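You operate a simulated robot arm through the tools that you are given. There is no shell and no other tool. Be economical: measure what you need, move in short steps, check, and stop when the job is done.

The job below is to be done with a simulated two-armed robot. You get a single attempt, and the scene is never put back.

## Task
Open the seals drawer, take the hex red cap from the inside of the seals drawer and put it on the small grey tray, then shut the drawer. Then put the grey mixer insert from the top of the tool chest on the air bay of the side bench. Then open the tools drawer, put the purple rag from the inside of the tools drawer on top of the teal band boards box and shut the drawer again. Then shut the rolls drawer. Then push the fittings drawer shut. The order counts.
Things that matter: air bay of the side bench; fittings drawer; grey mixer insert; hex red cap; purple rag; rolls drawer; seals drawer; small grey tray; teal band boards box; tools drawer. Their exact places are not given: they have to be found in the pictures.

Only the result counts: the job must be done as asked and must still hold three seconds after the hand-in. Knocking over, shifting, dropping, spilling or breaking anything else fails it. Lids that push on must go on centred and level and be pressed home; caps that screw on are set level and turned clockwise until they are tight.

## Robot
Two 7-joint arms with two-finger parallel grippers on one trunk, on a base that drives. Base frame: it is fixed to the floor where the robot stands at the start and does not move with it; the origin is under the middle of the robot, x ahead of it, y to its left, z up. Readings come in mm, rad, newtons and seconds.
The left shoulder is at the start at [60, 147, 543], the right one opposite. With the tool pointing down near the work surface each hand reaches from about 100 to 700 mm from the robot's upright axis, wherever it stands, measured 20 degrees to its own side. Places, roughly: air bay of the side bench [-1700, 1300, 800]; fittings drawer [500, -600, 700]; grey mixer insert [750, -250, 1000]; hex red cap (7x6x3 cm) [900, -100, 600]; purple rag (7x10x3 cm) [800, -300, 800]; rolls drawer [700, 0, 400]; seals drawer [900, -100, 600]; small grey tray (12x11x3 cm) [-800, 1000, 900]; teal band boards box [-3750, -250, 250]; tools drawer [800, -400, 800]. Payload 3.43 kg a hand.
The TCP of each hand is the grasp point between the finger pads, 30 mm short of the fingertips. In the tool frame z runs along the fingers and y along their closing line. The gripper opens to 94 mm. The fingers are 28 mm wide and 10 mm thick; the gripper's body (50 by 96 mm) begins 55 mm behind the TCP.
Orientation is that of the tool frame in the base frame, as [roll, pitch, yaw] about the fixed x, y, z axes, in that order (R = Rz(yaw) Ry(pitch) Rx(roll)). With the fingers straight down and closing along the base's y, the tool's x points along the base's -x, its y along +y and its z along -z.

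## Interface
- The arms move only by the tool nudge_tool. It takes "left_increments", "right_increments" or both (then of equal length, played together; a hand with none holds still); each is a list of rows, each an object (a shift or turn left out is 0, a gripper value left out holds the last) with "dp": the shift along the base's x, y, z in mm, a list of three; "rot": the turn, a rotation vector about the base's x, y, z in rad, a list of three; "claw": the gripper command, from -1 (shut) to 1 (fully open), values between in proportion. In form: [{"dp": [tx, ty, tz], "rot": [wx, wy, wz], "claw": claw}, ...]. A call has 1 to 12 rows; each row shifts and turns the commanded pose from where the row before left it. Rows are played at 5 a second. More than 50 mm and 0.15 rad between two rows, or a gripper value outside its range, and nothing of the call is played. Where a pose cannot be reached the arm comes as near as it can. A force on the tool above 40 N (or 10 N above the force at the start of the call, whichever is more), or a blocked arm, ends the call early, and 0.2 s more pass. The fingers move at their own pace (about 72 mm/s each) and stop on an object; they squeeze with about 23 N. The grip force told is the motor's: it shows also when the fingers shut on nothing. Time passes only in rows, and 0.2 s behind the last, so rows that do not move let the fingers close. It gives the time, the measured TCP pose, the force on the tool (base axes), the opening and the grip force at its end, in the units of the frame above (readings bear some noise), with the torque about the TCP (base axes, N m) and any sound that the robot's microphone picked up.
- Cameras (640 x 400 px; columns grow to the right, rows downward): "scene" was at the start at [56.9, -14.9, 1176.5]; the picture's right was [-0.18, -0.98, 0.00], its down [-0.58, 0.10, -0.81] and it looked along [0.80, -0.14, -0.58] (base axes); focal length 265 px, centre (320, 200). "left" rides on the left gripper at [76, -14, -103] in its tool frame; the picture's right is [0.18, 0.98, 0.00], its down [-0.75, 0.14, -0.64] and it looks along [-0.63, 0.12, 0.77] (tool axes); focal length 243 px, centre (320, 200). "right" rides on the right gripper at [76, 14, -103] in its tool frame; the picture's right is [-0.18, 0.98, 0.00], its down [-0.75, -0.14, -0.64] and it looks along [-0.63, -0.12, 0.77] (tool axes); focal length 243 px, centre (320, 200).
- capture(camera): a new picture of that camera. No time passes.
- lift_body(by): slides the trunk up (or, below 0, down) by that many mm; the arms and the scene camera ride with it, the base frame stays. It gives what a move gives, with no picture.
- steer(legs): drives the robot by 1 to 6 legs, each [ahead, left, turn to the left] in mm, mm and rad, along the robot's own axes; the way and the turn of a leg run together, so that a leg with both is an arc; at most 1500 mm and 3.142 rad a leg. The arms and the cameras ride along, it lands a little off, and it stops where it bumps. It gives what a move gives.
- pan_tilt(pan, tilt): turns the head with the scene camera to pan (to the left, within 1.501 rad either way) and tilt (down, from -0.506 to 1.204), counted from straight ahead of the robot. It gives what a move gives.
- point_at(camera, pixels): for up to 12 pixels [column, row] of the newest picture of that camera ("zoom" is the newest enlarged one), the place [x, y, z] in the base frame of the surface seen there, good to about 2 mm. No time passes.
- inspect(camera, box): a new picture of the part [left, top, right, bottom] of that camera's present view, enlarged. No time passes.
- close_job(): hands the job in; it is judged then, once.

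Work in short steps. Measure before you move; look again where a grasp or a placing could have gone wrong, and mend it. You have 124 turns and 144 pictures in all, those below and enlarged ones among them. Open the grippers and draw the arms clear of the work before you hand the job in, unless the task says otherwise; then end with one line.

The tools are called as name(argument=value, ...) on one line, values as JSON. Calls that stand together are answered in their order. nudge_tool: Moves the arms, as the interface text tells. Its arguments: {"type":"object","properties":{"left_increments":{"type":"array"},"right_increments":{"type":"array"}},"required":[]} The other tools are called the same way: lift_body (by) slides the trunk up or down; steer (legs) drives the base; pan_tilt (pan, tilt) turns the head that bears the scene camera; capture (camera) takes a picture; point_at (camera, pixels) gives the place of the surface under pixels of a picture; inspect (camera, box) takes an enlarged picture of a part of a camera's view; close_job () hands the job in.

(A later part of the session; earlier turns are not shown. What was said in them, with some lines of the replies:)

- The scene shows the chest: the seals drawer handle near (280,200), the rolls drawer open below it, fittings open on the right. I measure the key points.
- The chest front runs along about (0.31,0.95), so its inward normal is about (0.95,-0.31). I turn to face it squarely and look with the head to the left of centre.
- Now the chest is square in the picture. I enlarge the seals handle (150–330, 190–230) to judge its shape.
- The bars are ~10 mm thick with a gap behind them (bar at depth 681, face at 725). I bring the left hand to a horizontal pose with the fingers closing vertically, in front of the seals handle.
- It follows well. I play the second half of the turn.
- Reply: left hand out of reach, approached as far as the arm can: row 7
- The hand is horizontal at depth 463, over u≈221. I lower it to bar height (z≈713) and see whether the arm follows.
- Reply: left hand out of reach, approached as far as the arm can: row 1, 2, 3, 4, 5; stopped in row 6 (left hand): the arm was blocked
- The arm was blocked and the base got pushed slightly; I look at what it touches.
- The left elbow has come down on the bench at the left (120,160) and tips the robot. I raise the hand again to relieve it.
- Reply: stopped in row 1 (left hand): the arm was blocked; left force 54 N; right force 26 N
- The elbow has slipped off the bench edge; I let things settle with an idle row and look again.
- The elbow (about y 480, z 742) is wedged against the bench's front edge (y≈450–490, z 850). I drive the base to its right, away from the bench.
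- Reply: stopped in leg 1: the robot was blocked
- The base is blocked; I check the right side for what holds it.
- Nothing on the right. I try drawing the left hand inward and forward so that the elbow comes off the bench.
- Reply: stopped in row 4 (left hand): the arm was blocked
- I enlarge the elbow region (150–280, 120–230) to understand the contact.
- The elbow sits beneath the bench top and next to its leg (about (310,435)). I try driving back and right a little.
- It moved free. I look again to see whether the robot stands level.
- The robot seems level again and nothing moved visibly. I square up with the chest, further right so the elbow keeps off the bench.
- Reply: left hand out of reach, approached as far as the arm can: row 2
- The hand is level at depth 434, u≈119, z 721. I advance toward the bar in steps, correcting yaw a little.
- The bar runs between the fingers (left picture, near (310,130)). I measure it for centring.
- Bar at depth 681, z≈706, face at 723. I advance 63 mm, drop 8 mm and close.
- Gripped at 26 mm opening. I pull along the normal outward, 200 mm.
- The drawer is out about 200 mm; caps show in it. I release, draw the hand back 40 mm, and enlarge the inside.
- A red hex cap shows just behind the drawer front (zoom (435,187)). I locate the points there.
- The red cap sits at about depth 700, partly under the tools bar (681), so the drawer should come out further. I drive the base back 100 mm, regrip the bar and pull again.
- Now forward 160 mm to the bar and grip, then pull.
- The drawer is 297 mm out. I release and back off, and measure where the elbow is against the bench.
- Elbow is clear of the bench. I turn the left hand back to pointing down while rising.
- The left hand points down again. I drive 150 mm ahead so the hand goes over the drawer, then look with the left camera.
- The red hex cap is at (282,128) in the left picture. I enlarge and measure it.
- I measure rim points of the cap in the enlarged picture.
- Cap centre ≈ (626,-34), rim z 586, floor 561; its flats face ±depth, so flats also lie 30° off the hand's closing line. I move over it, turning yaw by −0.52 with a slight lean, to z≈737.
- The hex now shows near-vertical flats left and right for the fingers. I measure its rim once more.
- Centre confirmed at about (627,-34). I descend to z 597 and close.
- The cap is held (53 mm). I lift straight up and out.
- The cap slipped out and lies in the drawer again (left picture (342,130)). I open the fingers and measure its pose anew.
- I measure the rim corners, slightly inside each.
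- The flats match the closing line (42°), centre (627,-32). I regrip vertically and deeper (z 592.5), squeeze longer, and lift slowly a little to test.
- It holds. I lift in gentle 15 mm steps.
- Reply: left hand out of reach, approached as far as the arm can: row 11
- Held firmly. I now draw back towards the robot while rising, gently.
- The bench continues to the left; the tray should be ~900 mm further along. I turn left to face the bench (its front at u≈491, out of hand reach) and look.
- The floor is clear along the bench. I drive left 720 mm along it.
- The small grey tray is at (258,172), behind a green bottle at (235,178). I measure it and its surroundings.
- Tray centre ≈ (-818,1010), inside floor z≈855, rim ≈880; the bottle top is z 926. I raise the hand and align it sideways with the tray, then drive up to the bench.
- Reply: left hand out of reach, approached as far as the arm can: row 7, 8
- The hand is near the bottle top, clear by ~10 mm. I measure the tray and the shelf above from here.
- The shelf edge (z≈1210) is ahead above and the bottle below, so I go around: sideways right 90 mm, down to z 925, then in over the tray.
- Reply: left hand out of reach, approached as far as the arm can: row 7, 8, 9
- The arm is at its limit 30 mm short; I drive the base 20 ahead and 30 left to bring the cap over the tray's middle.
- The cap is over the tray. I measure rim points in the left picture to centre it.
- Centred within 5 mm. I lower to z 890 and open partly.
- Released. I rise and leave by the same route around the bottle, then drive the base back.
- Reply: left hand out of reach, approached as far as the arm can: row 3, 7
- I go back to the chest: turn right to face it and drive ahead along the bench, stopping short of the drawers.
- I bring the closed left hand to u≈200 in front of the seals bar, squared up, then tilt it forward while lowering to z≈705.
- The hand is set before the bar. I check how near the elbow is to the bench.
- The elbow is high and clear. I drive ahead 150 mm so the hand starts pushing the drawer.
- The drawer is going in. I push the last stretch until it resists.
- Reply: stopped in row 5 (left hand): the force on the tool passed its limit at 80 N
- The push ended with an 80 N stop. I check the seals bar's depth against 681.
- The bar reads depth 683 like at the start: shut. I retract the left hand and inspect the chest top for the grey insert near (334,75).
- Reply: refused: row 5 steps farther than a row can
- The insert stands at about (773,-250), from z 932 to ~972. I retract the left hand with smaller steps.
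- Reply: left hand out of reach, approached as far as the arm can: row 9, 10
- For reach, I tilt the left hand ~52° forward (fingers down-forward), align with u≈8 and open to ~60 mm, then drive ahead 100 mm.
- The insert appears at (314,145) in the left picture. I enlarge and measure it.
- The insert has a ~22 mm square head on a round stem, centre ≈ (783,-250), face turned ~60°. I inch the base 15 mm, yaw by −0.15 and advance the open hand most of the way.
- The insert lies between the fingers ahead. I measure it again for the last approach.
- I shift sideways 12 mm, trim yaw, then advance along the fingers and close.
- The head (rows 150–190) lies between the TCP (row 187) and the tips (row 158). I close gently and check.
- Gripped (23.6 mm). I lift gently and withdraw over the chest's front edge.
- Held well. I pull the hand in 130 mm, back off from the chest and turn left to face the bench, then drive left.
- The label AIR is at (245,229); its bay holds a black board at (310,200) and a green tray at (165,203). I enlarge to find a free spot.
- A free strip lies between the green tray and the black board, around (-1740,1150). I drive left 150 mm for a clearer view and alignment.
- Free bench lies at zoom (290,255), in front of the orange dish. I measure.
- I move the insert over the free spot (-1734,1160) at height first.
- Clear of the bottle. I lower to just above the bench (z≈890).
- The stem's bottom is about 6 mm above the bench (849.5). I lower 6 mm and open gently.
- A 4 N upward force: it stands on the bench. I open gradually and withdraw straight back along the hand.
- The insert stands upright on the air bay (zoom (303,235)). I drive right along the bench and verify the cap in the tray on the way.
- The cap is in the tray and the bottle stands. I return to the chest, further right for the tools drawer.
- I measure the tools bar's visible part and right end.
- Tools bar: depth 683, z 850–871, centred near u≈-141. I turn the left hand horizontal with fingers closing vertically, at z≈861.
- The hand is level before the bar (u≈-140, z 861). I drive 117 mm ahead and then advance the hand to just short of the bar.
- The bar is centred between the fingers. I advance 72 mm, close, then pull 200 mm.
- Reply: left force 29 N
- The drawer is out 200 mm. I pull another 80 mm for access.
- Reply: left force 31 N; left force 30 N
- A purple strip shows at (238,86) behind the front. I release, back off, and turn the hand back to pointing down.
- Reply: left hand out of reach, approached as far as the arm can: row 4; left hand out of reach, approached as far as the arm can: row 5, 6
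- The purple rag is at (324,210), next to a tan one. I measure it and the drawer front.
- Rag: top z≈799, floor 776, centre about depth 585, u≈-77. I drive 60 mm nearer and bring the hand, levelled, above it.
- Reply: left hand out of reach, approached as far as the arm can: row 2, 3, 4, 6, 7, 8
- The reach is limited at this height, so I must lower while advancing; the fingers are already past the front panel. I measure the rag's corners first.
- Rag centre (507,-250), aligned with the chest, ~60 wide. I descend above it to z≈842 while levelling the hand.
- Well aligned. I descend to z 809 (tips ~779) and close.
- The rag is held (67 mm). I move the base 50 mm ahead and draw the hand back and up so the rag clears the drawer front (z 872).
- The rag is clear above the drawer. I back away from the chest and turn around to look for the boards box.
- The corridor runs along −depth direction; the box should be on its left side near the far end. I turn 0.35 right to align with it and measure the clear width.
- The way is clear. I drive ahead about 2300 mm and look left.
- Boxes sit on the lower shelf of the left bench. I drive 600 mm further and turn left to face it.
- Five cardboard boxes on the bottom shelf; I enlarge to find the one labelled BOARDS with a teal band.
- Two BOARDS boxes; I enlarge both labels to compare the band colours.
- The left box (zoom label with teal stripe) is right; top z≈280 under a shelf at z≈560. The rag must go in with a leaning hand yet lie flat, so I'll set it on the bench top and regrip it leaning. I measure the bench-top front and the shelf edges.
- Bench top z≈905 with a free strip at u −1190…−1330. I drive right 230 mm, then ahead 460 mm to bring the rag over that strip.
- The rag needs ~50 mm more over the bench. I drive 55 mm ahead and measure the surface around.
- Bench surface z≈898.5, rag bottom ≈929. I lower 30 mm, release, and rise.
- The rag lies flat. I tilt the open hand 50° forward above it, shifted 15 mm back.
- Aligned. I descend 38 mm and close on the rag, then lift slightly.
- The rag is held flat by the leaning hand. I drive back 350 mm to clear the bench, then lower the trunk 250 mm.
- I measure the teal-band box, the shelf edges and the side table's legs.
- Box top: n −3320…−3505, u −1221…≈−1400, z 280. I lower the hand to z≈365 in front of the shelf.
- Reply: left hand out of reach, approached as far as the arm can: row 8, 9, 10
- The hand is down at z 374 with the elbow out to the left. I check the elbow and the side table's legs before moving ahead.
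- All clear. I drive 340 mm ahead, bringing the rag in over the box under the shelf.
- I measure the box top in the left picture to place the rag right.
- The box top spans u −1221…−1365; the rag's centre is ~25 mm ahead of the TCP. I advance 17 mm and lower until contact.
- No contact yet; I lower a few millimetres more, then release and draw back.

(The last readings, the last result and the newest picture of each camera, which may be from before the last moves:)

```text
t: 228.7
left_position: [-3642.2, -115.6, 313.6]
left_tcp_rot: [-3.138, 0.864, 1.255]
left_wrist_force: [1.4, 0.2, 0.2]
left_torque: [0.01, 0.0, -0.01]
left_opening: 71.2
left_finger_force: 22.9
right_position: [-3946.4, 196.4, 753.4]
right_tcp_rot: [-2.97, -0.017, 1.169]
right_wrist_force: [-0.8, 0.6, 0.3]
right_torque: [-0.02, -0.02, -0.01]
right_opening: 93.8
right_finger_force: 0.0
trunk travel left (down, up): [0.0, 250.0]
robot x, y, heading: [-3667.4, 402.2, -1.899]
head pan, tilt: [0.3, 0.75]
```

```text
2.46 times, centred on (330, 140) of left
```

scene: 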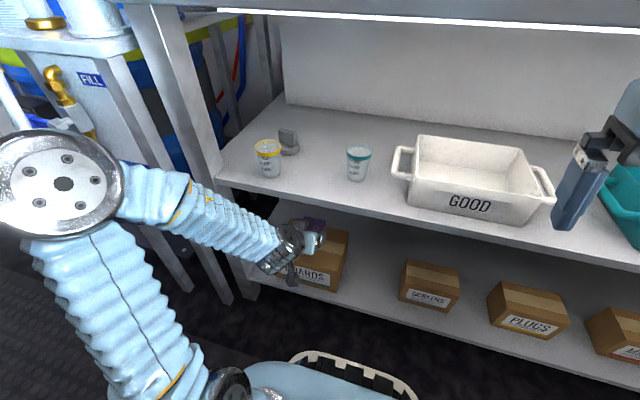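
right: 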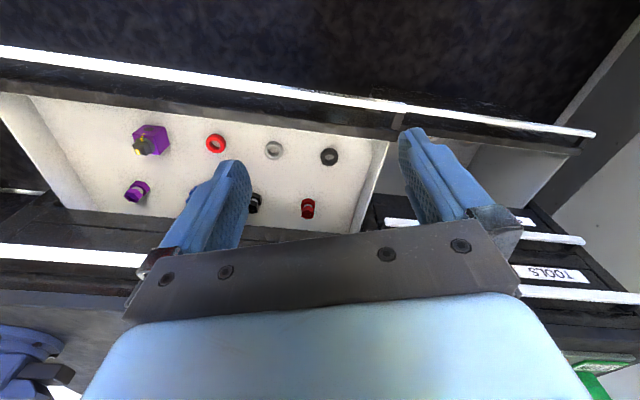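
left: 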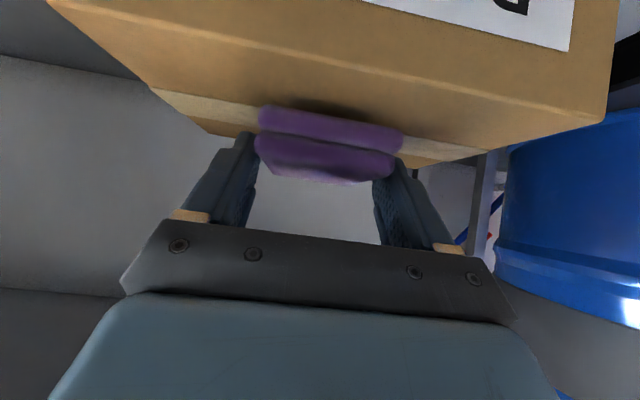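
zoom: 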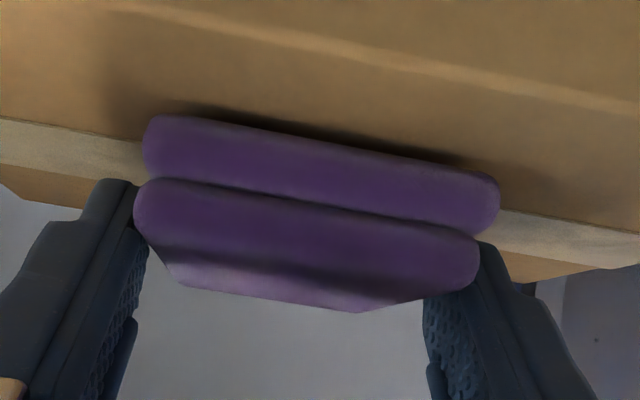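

The rag is just at the box top. I release, lift a little, and withdraw backwards.

nudge_tool(left_increments=[{"claw": 0.6}, {"claw": 1}, {"claw": 1}, {}, {"dp": [0, 0, 8]}, {"dp": [2, 6, 12]}, {"dp": [5, 15, 12]}, {"dp": [6, 18, 5]}, {"dp": [6, 18, 0]}, {}])

capture(camera="left")

```text
t: 230.9
left_position: [-3639.9, -102.6, 358.4]
left_tcp_rot: [-3.136, 0.866, 1.257]
left_wrist_force: [1.1, 0.2, 0.8]
left_torque: [-0.03, -0.01, -0.02]
left_opening: 93.8
left_finger_force: 0.0
left hand out of reach, approached as far as the arm can: row 7, 8, 9
right_position: [-3946.0, 197.0, 752.2]
right_tcp_rot: [-2.97, -0.017, 1.169]
right_wrist_force: [-0.3, 1.4, -0.2]
right_torque: [0.0, 0.01, -0.01]
right_opening: 93.9
right_finger_force: 0.1
trunk travel left (down, up): [0.0, 250.0]
robot x, y, heading: [-3668.5, 403.6, -1.899]
head pan, tilt: [0.3, 0.75]
```

```text
33 pictures are left
```

left: 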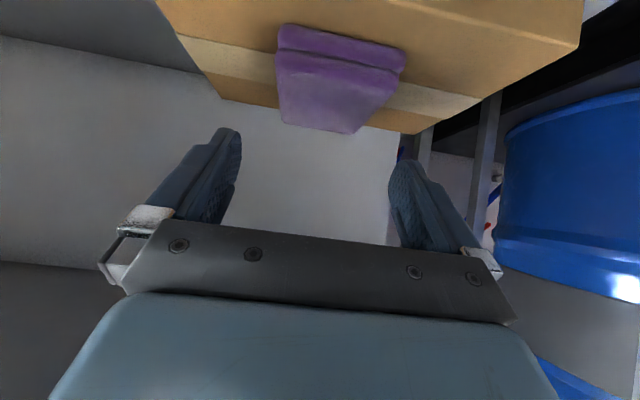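

The rag lies on the box. I check its extent against the box's back edge.

point_at(camera="left", pixels=[[320, 126], [300, 118], [350, 128], [340, 40], [290, 45], [395, 60], [400, 125], [250, 98]])

steer(legs=[[-450, 0, 0]])

pan_tilt(pan=0.1, tilt=0.45)

inspect(camera="scene", box=[180, 180, 420, 330])

```text
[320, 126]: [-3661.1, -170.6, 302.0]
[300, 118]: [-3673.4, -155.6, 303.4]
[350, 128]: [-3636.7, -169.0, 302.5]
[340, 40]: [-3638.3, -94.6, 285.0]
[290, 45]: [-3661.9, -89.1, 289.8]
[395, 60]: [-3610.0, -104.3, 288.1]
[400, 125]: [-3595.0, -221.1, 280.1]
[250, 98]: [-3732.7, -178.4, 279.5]
```

```text
t: 233.6
left_position: [-3495.6, 318.4, 358.6]
left_tcp_rot: [-3.137, 0.866, 1.259]
left_wrist_force: [-0.9, 0.2, 0.7]
left_torque: [0.05, 0.02, 0.02]
left_opening: 93.9
left_finger_force: 0.0
right_position: [-3804.0, 619.4, 753.4]
right_tcp_rot: [-2.969, -0.017, 1.173]
right_wrist_force: [-0.5, -0.5, 0.3]
right_torque: [0.02, 0.0, 0.01]
right_opening: 93.8
right_finger_force: 0.0
trunk travel left (down, up): [0.0, 250.0]
robot x, y, heading: [-3521.4, 826.3, -1.893]
head pan, tilt: [0.3, 0.75]
```

```text
t: 234.4
left_position: [-3495.4, 320.0, 358.1]
left_tcp_rot: [-3.136, 0.867, 1.259]
left_wrist_force: [-0.3, 0.5, 0.2]
left_torque: [-0.01, 0.02, -0.01]
left_opening: 94.0
left_finger_force: 0.1
right_position: [-3804.2, 617.9, 752.2]
right_tcp_rot: [-2.972, -0.017, 1.173]
right_wrist_force: [0.1, -0.2, -0.1]
right_torque: [0.01, -0.02, -0.02]
right_opening: 94.0
right_finger_force: 0.0
trunk travel left (down, up): [0.0, 250.0]
robot x, y, heading: [-3523.4, 825.7, -1.895]
head pan, tilt: [0.099, 0.45]
```

```text
2.67 times, centred on (300, 255) of scene
```

zoom: 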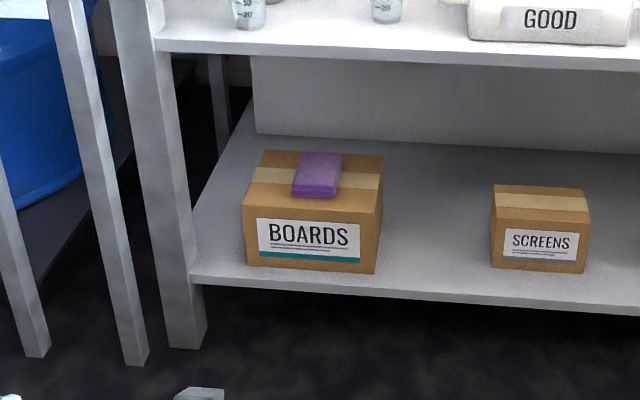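

The rag lies neatly on the teal-band box. I raise the trunk, turn left and drive back toward the chest, stopping well short.

lift_body(by=250)

nudge_tool(left_increments=[{"dp": [0, 0, 35], "claw": -1}, {"dp": [0, 0, 35]}, {"dp": [0, 0, 35]}, {"dp": [0, 0, 35]}, {"dp": [0, 0, 35]}, {"dp": [0, 0, 35]}, {"dp": [0, 0, 35]}, {}])

steer(legs=[[0, 0, 1.571], [1500, 0, 0], [1300, 0, 0]])

pan_tilt(pan=0.0, tilt=0.5)

capture(camera="scene")

```text
t: 236.9
left_position: [-3496.0, 319.3, 607.2]
left_tcp_rot: [-3.136, 0.866, 1.259]
left_wrist_force: [0.8, 0.3, 0.4]
left_torque: [0.0, 0.0, 0.04]
left_opening: 93.9
left_finger_force: 0.1
right_position: [-3804.2, 618.4, 1003.3]
right_tcp_rot: [-2.971, -0.017, 1.173]
right_wrist_force: [0.6, -0.1, -0.7]
right_torque: [0.0, 0.02, -0.01]
right_opening: 93.8
right_finger_force: 0.0
trunk travel left (down, up): [-250.0, 0.0]
robot x, y, heading: [-3525.1, 826.7, -1.892]
head pan, tilt: [0.099, 0.45]
```

```text
t: 238.8
left_position: [-3497.4, 321.5, 855.3]
left_tcp_rot: [-3.137, 0.865, 1.259]
left_wrist_force: [-0.7, -0.3, 0.0]
left_torque: [0.04, -0.01, 0.03]
left_opening: 0.2
left_finger_force: 23.0
right_position: [-3804.2, 617.5, 1001.9]
right_tcp_rot: [-2.969, -0.016, 1.173]
right_wrist_force: [-0.2, 0.8, 0.7]
right_torque: [0.01, 0.02, 0.0]
right_opening: 94.1
right_finger_force: 0.0
trunk travel left (down, up): [-250.0, 0.0]
robot x, y, heading: [-3528.2, 827.1, -1.894]
head pan, tilt: [0.099, 0.45]
```

```text
t: 256.0
left_position: [-403.4, -118.0, 854.0]
left_tcp_rot: [-3.137, 0.867, 2.773]
left_wrist_force: [0.2, 0.9, -0.2]
left_torque: [-0.02, 0.0, 0.01]
left_opening: 0.0
left_finger_force: 22.5
right_position: [-717.3, -408.5, 1004.1]
right_tcp_rot: [-2.97, -0.017, 2.69]
right_wrist_force: [0.1, 0.0, 0.2]
right_torque: [-0.01, 0.03, -0.02]
right_opening: 93.9
right_finger_force: 0.0
trunk travel left (down, up): [-250.0, 0.0]
robot x, y, heading: [-912.0, -117.2, -0.378]
head pan, tilt: [0.099, 0.45]
```

```text
t: 256.7
left_position: [-404.2, -118.4, 853.2]
left_tcp_rot: [-3.136, 0.865, 2.773]
left_wrist_force: [0.2, 0.3, 1.0]
left_torque: [0.01, -0.02, 0.01]
left_opening: 0.1
left_finger_force: 23.3
right_position: [-716.0, -410.2, 1003.6]
right_tcp_rot: [-2.97, -0.018, 2.692]
right_wrist_force: [0.2, 0.1, -1.1]
right_torque: [-0.05, 0.0, -0.01]
right_opening: 94.1
right_finger_force: 0.0
trunk travel left (down, up): [-250.0, 0.0]
robot x, y, heading: [-914.0, -119.6, -0.376]
head pan, tilt: [0.0, 0.499]
```

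```text
31 pictures are left
```

scene: 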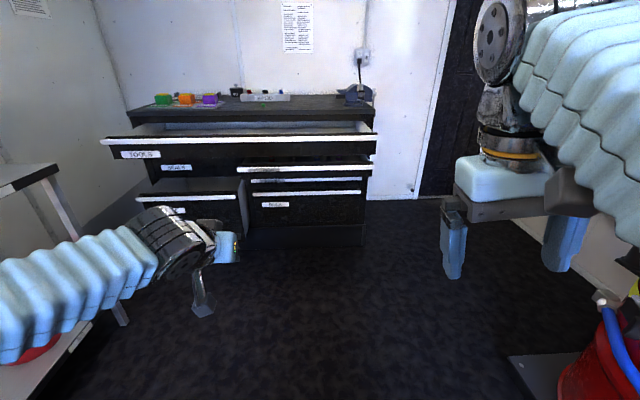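

I correct the lateral offset and heading, then approach so the hand meets the tools bar.

steer(legs=[[0, 75, 0.053], [680, 0, 0]])

capture(camera="scene")

point_at(camera="scene", pixels=[[150, 175], [400, 180], [350, 178], [330, 180], [350, 240], [120, 250]])

```text
t: 261.1
left_position: [274.7, -238.4, 853.8]
left_tcp_rot: [-3.136, 0.867, 2.832]
left_wrist_force: [-0.5, 0.8, -0.7]
left_torque: [-0.01, -0.02, -0.01]
left_opening: 0.0
left_finger_force: 22.8
right_position: [-20.4, -546.0, 1003.8]
right_tcp_rot: [-2.968, -0.016, 2.745]
right_wrist_force: [0.1, -0.4, 0.1]
right_torque: [0.03, -0.01, 0.0]
right_opening: 94.3
right_finger_force: 0.0
trunk travel left (down, up): [-250.0, 0.0]
robot x, y, heading: [-231.3, -270.2, -0.321]
head pan, tilt: [0.0, 0.499]
```

```text
30 pictures are left
```

scene: 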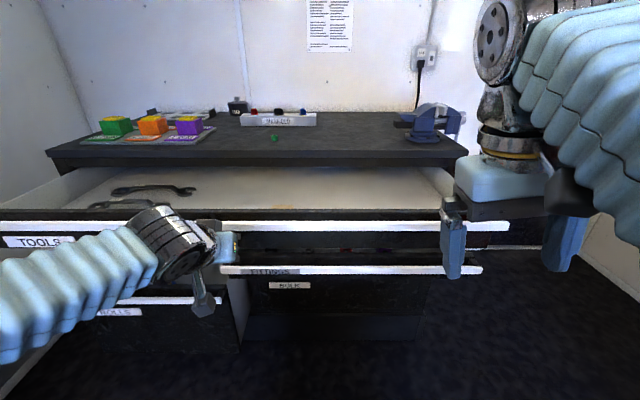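

```text
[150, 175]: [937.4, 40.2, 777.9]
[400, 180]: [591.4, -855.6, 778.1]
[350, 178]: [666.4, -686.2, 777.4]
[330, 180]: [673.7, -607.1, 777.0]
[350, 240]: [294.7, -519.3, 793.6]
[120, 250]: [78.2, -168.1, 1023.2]
```

The hand is before the bar (depth 336, u −139). I drive 130 mm pushing, then push on with the arm.

steer(legs=[[130, 0, 0]])

nudge_tool(left_increments=[{"dp": [19, -6.35, 1]}, {"dp": [19, -6.35, 1]}, {"dp": [19, -6.35, 1]}, {"dp": [19, -6.35, 1]}, {"dp": [19, -6.35, 1]}, {"dp": [19, -6.35, 1]}, {"dp": [19, -6.35, 0]}, {"dp": [14, -4.7, 0]}, {"dp": [14, -4.7, 0]}, {"dp": [10, -3.3, 0]}, {"dp": [10, -3.3, 0]}, {"dp": [10, -3.3, 0]}])

capture(camera="scene")

```text
t: 262.4
left_position: [399.4, -279.1, 854.2]
left_tcp_rot: [-3.136, 0.865, 2.832]
left_wrist_force: [0.6, 0.2, -0.5]
left_torque: [-0.01, -0.02, 0.03]
left_opening: 0.0
left_finger_force: 23.1
right_position: [102.3, -587.4, 1003.3]
right_tcp_rot: [-2.97, -0.017, 2.746]
right_wrist_force: [0.4, -0.5, -0.2]
right_torque: [-0.03, 0.0, 0.0]
right_opening: 93.9
right_finger_force: 0.2
trunk travel left (down, up): [-250.0, 0.0]
robot x, y, heading: [-108.2, -308.8, -0.322]
head pan, tilt: [0.0, 0.499]
```

```text
t: 264.8
left_position: [573.3, -337.9, 859.4]
left_tcp_rot: [-3.137, 0.859, 2.834]
left_wrist_force: [-25.3, 9.6, 5.6]
left_torque: [0.02, 0.03, 0.06]
left_opening: 0.1
left_finger_force: 23.3
right_position: [100.0, -585.4, 1003.9]
right_tcp_rot: [-2.97, -0.014, 2.748]
right_wrist_force: [-0.9, -0.2, 0.2]
right_torque: [0.0, 0.0, 0.01]
right_opening: 94.1
right_finger_force: 0.1
trunk travel left (down, up): [-250.0, 0.0]
robot x, y, heading: [-108.4, -307.6, -0.317]
head pan, tilt: [0.0, 0.499]
stopped in row 12 (left hand): the force on the tool passed its limit at 57 N (the readings are from after the stop); the commanded pose is now the measured one
```

```text
29 pictures are left
```

scene: 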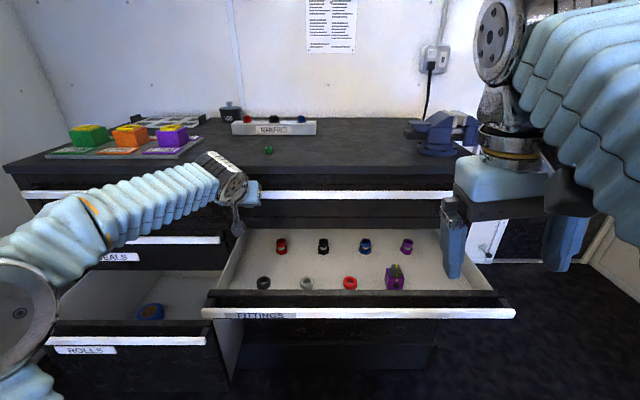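

The push met firm resistance. I check the tools bar's depth along its length.

point_at(camera="scene", pixels=[[300, 195], [440, 196], [60, 194], [370, 195], [130, 342], [300, 312], [500, 314], [230, 313]])

```text
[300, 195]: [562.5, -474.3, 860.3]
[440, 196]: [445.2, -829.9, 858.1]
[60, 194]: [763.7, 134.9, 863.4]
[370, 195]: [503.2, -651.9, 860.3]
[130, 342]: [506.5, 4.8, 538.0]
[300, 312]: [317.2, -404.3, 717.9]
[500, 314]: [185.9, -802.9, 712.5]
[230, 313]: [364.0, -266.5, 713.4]
```

Tools reads 681–685 along its length: shut. Next the rolls drawer: I back off 260 mm and move left 200 mm, then look.

steer(legs=[[-260, 0, 0], [0, 200, 0]])

pan_tilt(pan=0.45, tilt=0.7)

capture(camera="scene")

point_at(camera="scene", pixels=[[40, 290], [60, 250], [120, 230], [250, 250], [310, 255], [90, 150]])

```text
t: 267.9
left_position: [392.4, -65.7, 858.5]
left_tcp_rot: [-3.136, 0.856, 2.841]
left_wrist_force: [0.3, 0.0, 0.2]
left_torque: [0.04, -0.02, -0.01]
left_opening: 0.1
left_finger_force: 23.3
right_position: [-80.6, -316.9, 1001.8]
right_tcp_rot: [-2.97, -0.019, 2.754]
right_wrist_force: [-0.9, 0.4, 0.7]
right_torque: [0.03, -0.01, 0.01]
right_opening: 94.1
right_finger_force: 0.1
trunk travel left (down, up): [-250.0, 0.0]
robot x, y, heading: [-292.6, -42.5, -0.309]
head pan, tilt: [0.0, 0.499]
```

```text
t: 268.8
left_position: [391.2, -66.4, 858.1]
left_tcp_rot: [-3.134, 0.854, 2.841]
left_wrist_force: [0.4, -0.8, 0.2]
left_torque: [0.0, 0.02, 0.02]
left_opening: 0.3
left_finger_force: 22.9
right_position: [-81.0, -318.2, 1003.5]
right_tcp_rot: [-2.969, -0.019, 2.752]
right_wrist_force: [-0.2, 0.1, -1.1]
right_torque: [0.0, -0.01, 0.0]
right_opening: 94.1
right_finger_force: 0.0
trunk travel left (down, up): [-250.0, 0.0]
robot x, y, heading: [-289.8, -40.4, -0.308]
head pan, tilt: [0.45, 0.7]
```

```text
28 pictures are left
```

scene: 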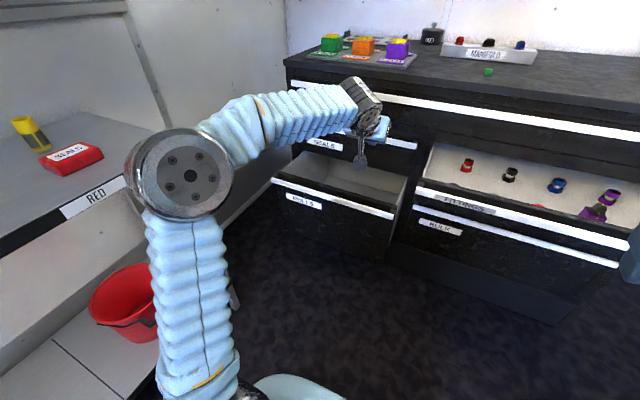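

```text
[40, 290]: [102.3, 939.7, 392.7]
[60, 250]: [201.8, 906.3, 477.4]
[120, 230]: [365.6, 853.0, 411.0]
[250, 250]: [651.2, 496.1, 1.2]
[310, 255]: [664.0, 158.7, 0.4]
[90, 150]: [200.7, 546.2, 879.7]
```

I measure the elbow (190,175) and the rolls bar before lowering.

point_at(camera="scene", pixels=[[192, 175], [140, 180], [230, 120], [330, 195], [285, 182], [385, 214], [190, 260]])

```text
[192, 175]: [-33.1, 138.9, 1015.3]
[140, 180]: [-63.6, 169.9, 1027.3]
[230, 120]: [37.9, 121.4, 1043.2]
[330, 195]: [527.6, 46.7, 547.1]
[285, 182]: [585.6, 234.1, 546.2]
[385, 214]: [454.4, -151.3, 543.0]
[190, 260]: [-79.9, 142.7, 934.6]
```

The elbow is high and well clear. I lower the hand to z≈548 in front of the rolls bar, shifting to u≈130.

nudge_tool(left_increments=[{"dp": [2.4, 7.3, -34.5]}, {"dp": [2.4, 7.3, -34.5]}, {"dp": [2.4, 7.3, -34.5]}, {"dp": [2.4, 7.3, -34.5]}, {"dp": [2.4, 7.3, -34.5]}, {"dp": [2.4, 7.3, -34.5]}, {"dp": [2.4, 7.3, -34.5]}, {"dp": [2.4, 7.3, -34.5]}, {"dp": [2.4, 7.3, -34.5]}, {}])

capture(camera="scene")

```text
t: 271.0
left_position: [415.3, 1.6, 546.6]
left_tcp_rot: [-3.134, 0.857, 2.842]
left_wrist_force: [0.2, -0.1, -0.3]
left_torque: [0.03, 0.0, 0.0]
left_opening: 0.1
left_finger_force: 22.9
right_position: [-80.6, -316.7, 1002.7]
right_tcp_rot: [-2.97, -0.017, 2.753]
right_wrist_force: [1.0, 0.1, -0.7]
right_torque: [-0.01, 0.01, 0.01]
right_opening: 93.7
right_finger_force: 0.1
trunk travel left (down, up): [-250.0, 0.0]
robot x, y, heading: [-291.7, -41.5, -0.313]
head pan, tilt: [0.45, 0.7]
```

```text
27 pictures are left
```

scene: 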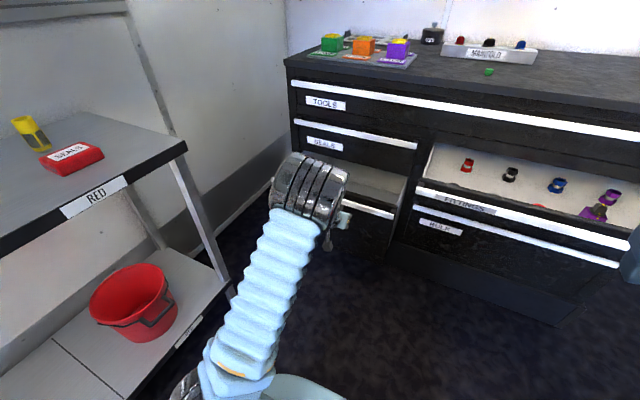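

In place. I drive 130 mm ahead to begin pushing, then finish with the arm.

steer(legs=[[130, 0, -0.01]])

nudge_tool(left_increments=[{"dp": [19, -6.35, 0]}, {"dp": [19, -6.35, 0]}, {"dp": [19, -6.35, 0]}, {"dp": [19, -6.35, 0]}, {"dp": [19, -6.35, 0]}, {"dp": [14, -4.7, 0]}, {"dp": [10, -3.3, 0]}, {"dp": [10, -3.3, 0]}, {"dp": [10, -3.3, 0]}, {"dp": [10, -3.3, 0]}, {"dp": [10, -3.3, 0]}])

capture(camera="scene")

```text
t: 272.2
left_position: [535.3, -43.2, 547.8]
left_tcp_rot: [-3.136, 0.855, 2.834]
left_wrist_force: [0.1, -0.5, -1.2]
left_torque: [-0.01, -0.04, 0.01]
left_opening: 0.0
left_finger_force: 23.5
right_position: [38.2, -358.5, 1003.3]
right_tcp_rot: [-2.971, -0.018, 2.748]
right_wrist_force: [0.1, -0.8, -0.3]
right_torque: [-0.01, -0.05, 0.02]
right_opening: 94.2
right_finger_force: 0.1
trunk travel left (down, up): [-250.0, 0.0]
robot x, y, heading: [-168.6, -83.4, -0.317]
head pan, tilt: [0.45, 0.7]
```

```text
t: 274.0
left_position: [657.0, -83.8, 546.3]
left_tcp_rot: [-3.137, 0.844, 2.836]
left_wrist_force: [-20.8, 5.3, 6.9]
left_torque: [-0.03, -0.01, -0.1]
left_opening: 0.0
left_finger_force: 22.7
right_position: [35.9, -357.7, 1003.5]
right_tcp_rot: [-2.971, -0.016, 2.747]
right_wrist_force: [0.9, 0.8, 0.1]
right_torque: [-0.02, 0.01, 0.01]
right_opening: 94.0
right_finger_force: 0.1
trunk travel left (down, up): [-250.0, 0.0]
robot x, y, heading: [-172.8, -80.7, -0.319]
head pan, tilt: [0.45, 0.7]
stopped in row 8 (left hand): the force on the tool passed its limit at 59 N (the readings are from after the stop); the commanded pose is now the measured one
```

```text
26 pictures are left
```

scene: 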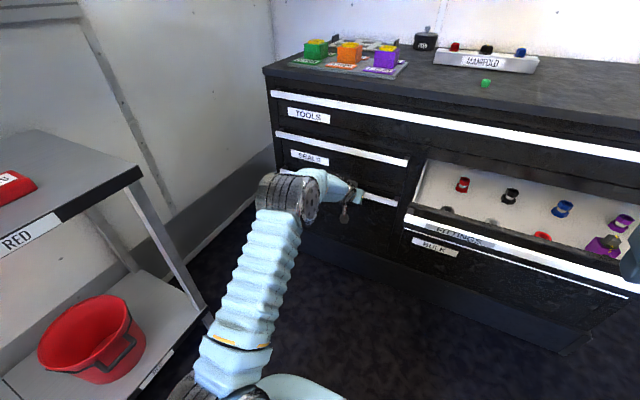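

Stopped at the same depth as for the tools drawer. I verify the rolls bar's depth.

point_at(camera="scene", pixels=[[385, 202], [372, 198], [400, 162], [350, 152], [420, 225], [620, 282], [500, 247]])

```text
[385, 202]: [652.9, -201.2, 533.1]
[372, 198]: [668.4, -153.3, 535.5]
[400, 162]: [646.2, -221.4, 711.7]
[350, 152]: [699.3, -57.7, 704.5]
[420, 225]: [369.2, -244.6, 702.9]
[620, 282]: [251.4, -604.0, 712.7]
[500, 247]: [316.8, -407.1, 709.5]
```

Rolls reads 683: shut. Last, the fittings drawer (bar at depth 430, z≈712, centre u≈−410): I back off, raise the hand to z≈715 and move right.

steer(legs=[[-310, 0, 0]])

nudge_tool(left_increments=[{"dp": [-9.5, -28.4, 33]}, {"dp": [-9.5, -28.4, 33]}, {"dp": [-9.5, -28.4, 33]}, {"dp": [-9.5, -28.4, 33]}, {"dp": [-9.5, -28.4, 33]}, {}])

steer(legs=[[0, -390, 0]])

pan_tilt(pan=0.0, tilt=0.6)

capture(camera="scene")

```text
t: 276.1
left_position: [366.7, 8.8, 544.6]
left_tcp_rot: [-3.137, 0.845, 2.831]
left_wrist_force: [-1.0, -0.2, -0.3]
left_torque: [-0.01, -0.01, 0.01]
left_opening: 0.1
left_finger_force: 22.8
right_position: [-256.6, -263.2, 1002.5]
right_tcp_rot: [-2.972, -0.017, 2.741]
right_wrist_force: [0.9, -0.1, -0.1]
right_torque: [-0.02, -0.02, 0.01]
right_opening: 93.9
right_finger_force: 0.0
trunk travel left (down, up): [-250.0, 0.0]
robot x, y, heading: [-464.9, 19.2, -0.326]
head pan, tilt: [0.45, 0.7]
```

```text
t: 277.5
left_position: [316.3, -133.2, 711.7]
left_tcp_rot: [-3.136, 0.844, 2.833]
left_wrist_force: [-0.2, -0.1, 0.7]
left_torque: [-0.02, 0.02, 0.01]
left_opening: 0.0
left_finger_force: 23.0
right_position: [-257.8, -262.0, 1003.5]
right_tcp_rot: [-2.969, -0.017, 2.742]
right_wrist_force: [-0.1, -0.3, 1.3]
right_torque: [0.01, 0.02, -0.03]
right_opening: 94.0
right_finger_force: 0.1
trunk travel left (down, up): [-250.0, 0.0]
robot x, y, heading: [-462.8, 16.8, -0.32]
head pan, tilt: [0.45, 0.7]
```

```text
t: 279.9
left_position: [195.9, -497.7, 712.0]
left_tcp_rot: [-3.135, 0.845, 2.839]
left_wrist_force: [-0.4, -0.3, -0.4]
left_torque: [-0.03, 0.01, -0.01]
left_opening: 0.2
left_finger_force: 23.3
right_position: [-376.2, -630.9, 1003.1]
right_tcp_rot: [-2.971, -0.018, 2.747]
right_wrist_force: [-0.1, 0.2, -0.2]
right_torque: [0.01, 0.04, 0.01]
right_opening: 94.1
right_finger_force: 0.1
trunk travel left (down, up): [-250.0, 0.0]
robot x, y, heading: [-587.1, -351.0, -0.314]
head pan, tilt: [0.45, 0.7]
```

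```text
t: 280.9
left_position: [195.3, -497.8, 712.4]
left_tcp_rot: [-3.136, 0.845, 2.837]
left_wrist_force: [-0.5, 0.0, 0.2]
left_torque: [0.0, 0.0, 0.02]
left_opening: 0.3
left_finger_force: 23.2
right_position: [-376.7, -631.0, 1003.9]
right_tcp_rot: [-2.971, -0.017, 2.749]
right_wrist_force: [0.2, 0.2, -0.2]
right_torque: [0.03, 0.0, -0.02]
right_opening: 94.0
right_finger_force: 0.1
trunk travel left (down, up): [-250.0, 0.0]
robot x, y, heading: [-588.8, -354.7, -0.314]
head pan, tilt: [0.0, 0.6]
```

```text
25 pictures are left
```

scene: 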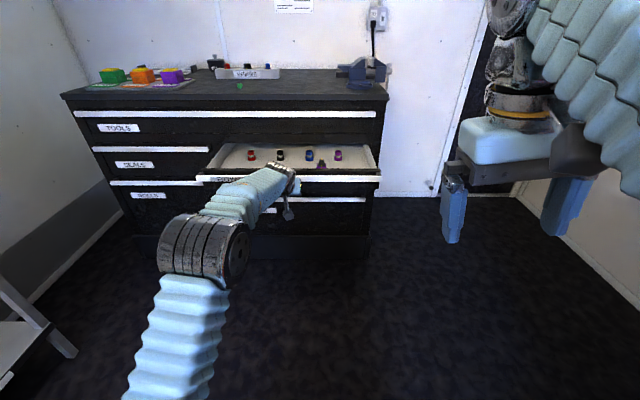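

The hand faces the middle of the fittings bar. To push gently with the arm, I draw the hand back 200 mm and drive 245 mm nearer.

nudge_tool(left_increments=[{"dp": [-32, 10.7, 0]}, {"dp": [-32, 10.7, 0]}, {"dp": [-32, 10.7, 0]}, {"dp": [-32, 10.7, 0]}, {"dp": [-32, 10.7, 0]}, {"dp": [-32, 10.7, 0]}, {}])

steer(legs=[[240, 0, -0.008]])

nudge_tool(left_increments=[{"dp": [12, -4, 0]}, {"dp": [12, -4, 0]}, {"dp": [12, -4, 0]}, {"dp": [12, -4, 0]}, {"dp": [12, -4, 0]}, {"dp": [12, -4, 0]}, {"dp": [12, -4, 0]}, {"dp": [12, -4, 0]}, {"dp": [12, -4, 0]}, {"dp": [12, -4, 0]}, {"dp": [12, -4, 0]}, {"dp": [12, -4, 0]}])

capture(camera="scene")

```text
t: 282.4
left_position: [4.1, -434.7, 712.0]
left_tcp_rot: [-3.136, 0.844, 2.838]
left_wrist_force: [0.2, -0.5, 0.0]
left_torque: [-0.01, -0.01, 0.0]
left_opening: 0.0
left_finger_force: 22.8
right_position: [-377.1, -628.3, 1002.5]
right_tcp_rot: [-2.97, -0.019, 2.749]
right_wrist_force: [-0.5, -0.1, 0.0]
right_torque: [-0.01, 0.0, 0.01]
right_opening: 93.9
right_finger_force: 0.1
trunk travel left (down, up): [-250.0, 0.0]
robot x, y, heading: [-589.3, -351.8, -0.316]
head pan, tilt: [0.0, 0.6]
```

```text
t: 284.2
left_position: [234.3, -512.7, 711.8]
left_tcp_rot: [-3.136, 0.845, 2.835]
left_wrist_force: [-0.4, 0.8, 0.1]
left_torque: [0.0, 0.03, -0.01]
left_opening: 0.0
left_finger_force: 22.6
right_position: [-146.6, -706.4, 1003.6]
right_tcp_rot: [-2.971, -0.018, 2.744]
right_wrist_force: [0.1, -1.2, 0.1]
right_torque: [0.01, 0.0, 0.02]
right_opening: 93.9
right_finger_force: 0.2
trunk travel left (down, up): [-250.0, 0.0]
robot x, y, heading: [-355.7, -426.5, -0.317]
head pan, tilt: [0.0, 0.6]
```

```text
t: 286.8
left_position: [379.1, -559.8, 710.2]
left_tcp_rot: [-3.135, 0.845, 2.836]
left_wrist_force: [-0.3, 0.5, 0.1]
left_torque: [-0.01, 0.02, 0.04]
left_opening: 0.2
left_finger_force: 22.6
right_position: [-146.1, -707.3, 1002.5]
right_tcp_rot: [-2.969, -0.017, 2.743]
right_wrist_force: [-0.8, 1.0, 0.2]
right_torque: [-0.02, -0.01, 0.0]
right_opening: 94.2
right_finger_force: 0.0
trunk travel left (down, up): [-250.0, 0.0]
robot x, y, heading: [-354.2, -427.4, -0.317]
head pan, tilt: [0.0, 0.6]
```

```text
24 pictures are left
```

scene: 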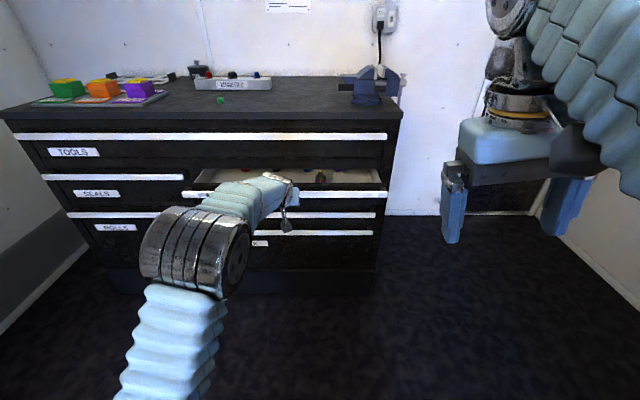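

The drawer slides in. I push the remaining ~115 mm until it resists.

nudge_tool(left_increments=[{"dp": [12, -4, 0]}, {"dp": [12, -4, 0]}, {"dp": [12, -4, 0]}, {"dp": [12, -4, 0]}, {"dp": [12, -4, 0]}, {"dp": [12, -4, 0]}, {"dp": [12, -4, 0]}, {"dp": [10, -3.3, 0]}, {"dp": [8, -2.7, 0]}, {"dp": [8, -2.7, 0]}, {"dp": [8, -2.7, 0]}, {"dp": [8, -2.7, 0]}])

capture(camera="scene")

point_at(camera="scene", pixels=[[370, 185], [350, 185], [320, 185], [200, 177], [120, 177], [120, 215], [300, 138], [60, 137], [210, 178], [230, 178]])

```text
t: 289.4
left_position: [488.3, -596.7, 709.3]
left_tcp_rot: [-3.134, 0.844, 2.835]
left_wrist_force: [1.0, -0.3, -0.3]
left_torque: [0.02, -0.01, -0.02]
left_opening: 0.0
left_finger_force: 23.0
left hand out of reach, approached as far as the arm can: row 11, 12
right_position: [-145.7, -707.2, 1002.9]
right_tcp_rot: [-2.972, -0.019, 2.745]
right_wrist_force: [0.4, -0.5, 0.1]
right_torque: [0.03, 0.02, 0.03]
right_opening: 93.7
right_finger_force: 0.0
trunk travel left (down, up): [-250.0, 0.0]
robot x, y, heading: [-354.7, -429.8, -0.311]
head pan, tilt: [0.0, 0.6]
```

```text
23 pictures are left
```

scene: 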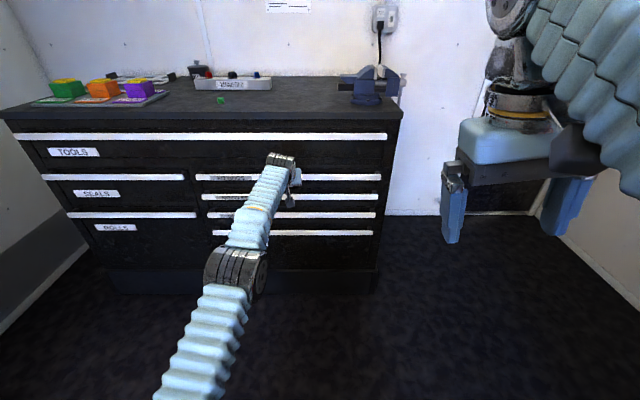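

```text
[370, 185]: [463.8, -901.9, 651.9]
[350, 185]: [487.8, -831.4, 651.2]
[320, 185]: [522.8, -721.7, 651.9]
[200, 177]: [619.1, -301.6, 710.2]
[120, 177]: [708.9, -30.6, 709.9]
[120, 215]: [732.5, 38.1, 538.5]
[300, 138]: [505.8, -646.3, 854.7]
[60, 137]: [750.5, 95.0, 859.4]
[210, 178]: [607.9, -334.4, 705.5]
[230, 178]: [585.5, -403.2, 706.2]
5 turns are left
```

Fittings reads depth 682.6, like the shut ones. A small base push makes sure it is home, then I back the arm off.

steer(legs=[[10, 0, 0], [-250, 0, 0]])

nudge_tool(left_increments=[{"claw": 0.5}, {"claw": 1}, {"dp": [-20, 7, 20]}, {}])

capture(camera="scene")

point_at(camera="scene", pixels=[[230, 181], [340, 180], [350, 178], [215, 179], [140, 178], [150, 210], [280, 146]])

```text
t: 290.2
left_position: [488.4, -596.6, 711.2]
left_tcp_rot: [-3.134, 0.834, 2.837]
left_wrist_force: [-16.6, 6.4, 4.4]
left_torque: [0.16, 0.02, 0.0]
left_opening: 0.0
left_finger_force: 22.6
right_position: [-142.9, -707.8, 1003.7]
right_tcp_rot: [-2.971, -0.015, 2.746]
right_wrist_force: [0.0, 0.2, 0.3]
right_torque: [0.01, -0.02, 0.04]
right_opening: 94.2
right_finger_force: 0.0
trunk travel left (down, up): [-250.0, 0.0]
robot x, y, heading: [-354.0, -424.3, -0.321]
head pan, tilt: [0.0, 0.6]
stopped in leg 1: the force on the tool passed its limit at 60 N (the readings are from after the stop); the commanded pose is now the measured one
```

```text
t: 291.2
left_position: [470.5, -589.3, 729.7]
left_tcp_rot: [-3.134, 0.834, 2.835]
left_wrist_force: [-1.1, 0.7, 0.2]
left_torque: [-0.02, -0.02, -0.02]
left_opening: 94.0
left_finger_force: 0.1
right_position: [-142.1, -708.8, 1002.9]
right_tcp_rot: [-2.969, -0.015, 2.746]
right_wrist_force: [0.2, 0.1, 0.0]
right_torque: [-0.05, -0.01, 0.01]
right_opening: 94.1
right_finger_force: 0.1
trunk travel left (down, up): [-250.0, 0.0]
robot x, y, heading: [-350.4, -429.2, -0.317]
head pan, tilt: [0.0, 0.6]
```

```text
22 pictures are left
```

scene: 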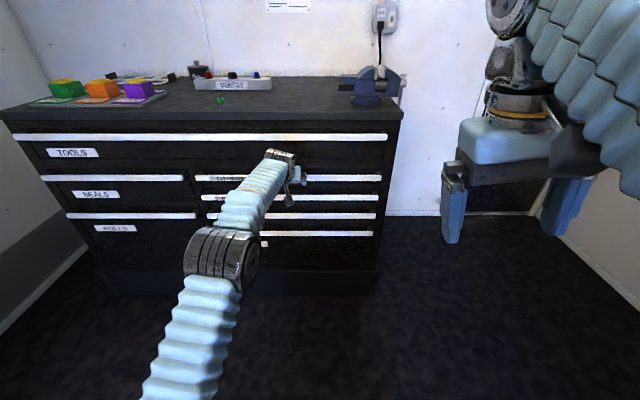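

```text
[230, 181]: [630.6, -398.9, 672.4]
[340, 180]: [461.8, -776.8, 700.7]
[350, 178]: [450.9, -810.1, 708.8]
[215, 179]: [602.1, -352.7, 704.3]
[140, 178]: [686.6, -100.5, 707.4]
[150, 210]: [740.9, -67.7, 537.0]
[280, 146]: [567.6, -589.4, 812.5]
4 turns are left
```

The 60 N stop confirms it is home. The grippers are open; I drive back to clear the work.

steer(legs=[[-300, 0, 0]])

capture(camera="scene")

```text
t: 293.2
left_position: [186.0, -496.8, 728.5]
left_tcp_rot: [-3.136, 0.832, 2.834]
left_wrist_force: [0.8, -0.6, -0.1]
left_torque: [-0.03, 0.01, -0.01]
left_opening: 94.0
left_finger_force: 0.0
right_position: [-425.2, -616.3, 1001.8]
right_tcp_rot: [-2.97, -0.019, 2.745]
right_wrist_force: [0.1, 0.4, -0.5]
right_torque: [0.02, 0.04, 0.02]
right_opening: 93.7
right_finger_force: 0.1
trunk travel left (down, up): [-250.0, 0.0]
robot x, y, heading: [-634.9, -335.3, -0.326]
head pan, tilt: [0.0, 0.6]
```

```text
21 pictures are left
3 turns are left
```

scene: 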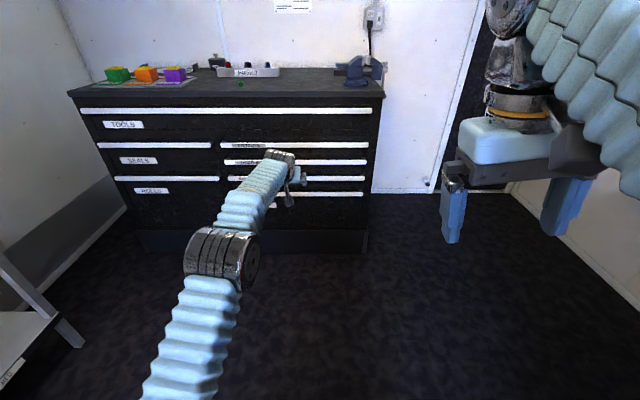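

All drawers are shut and the arms are clear with open grippers; I hand the job in.

close_job()

```text
The job is handed in.
```

The whole job is done in the order asked, and I handed it in with both grippers open and the arms clear: the cap is on the small grey tray, the mixer insert is on the air bay, the rag is on the teal band boards box, and the seals, tools, rolls and fittings drawers are shut. Early on, the left elbow pressed on the side bench, and the cap slipped once back into the drawer before the second grip held; I saw nothing disturbed by either.
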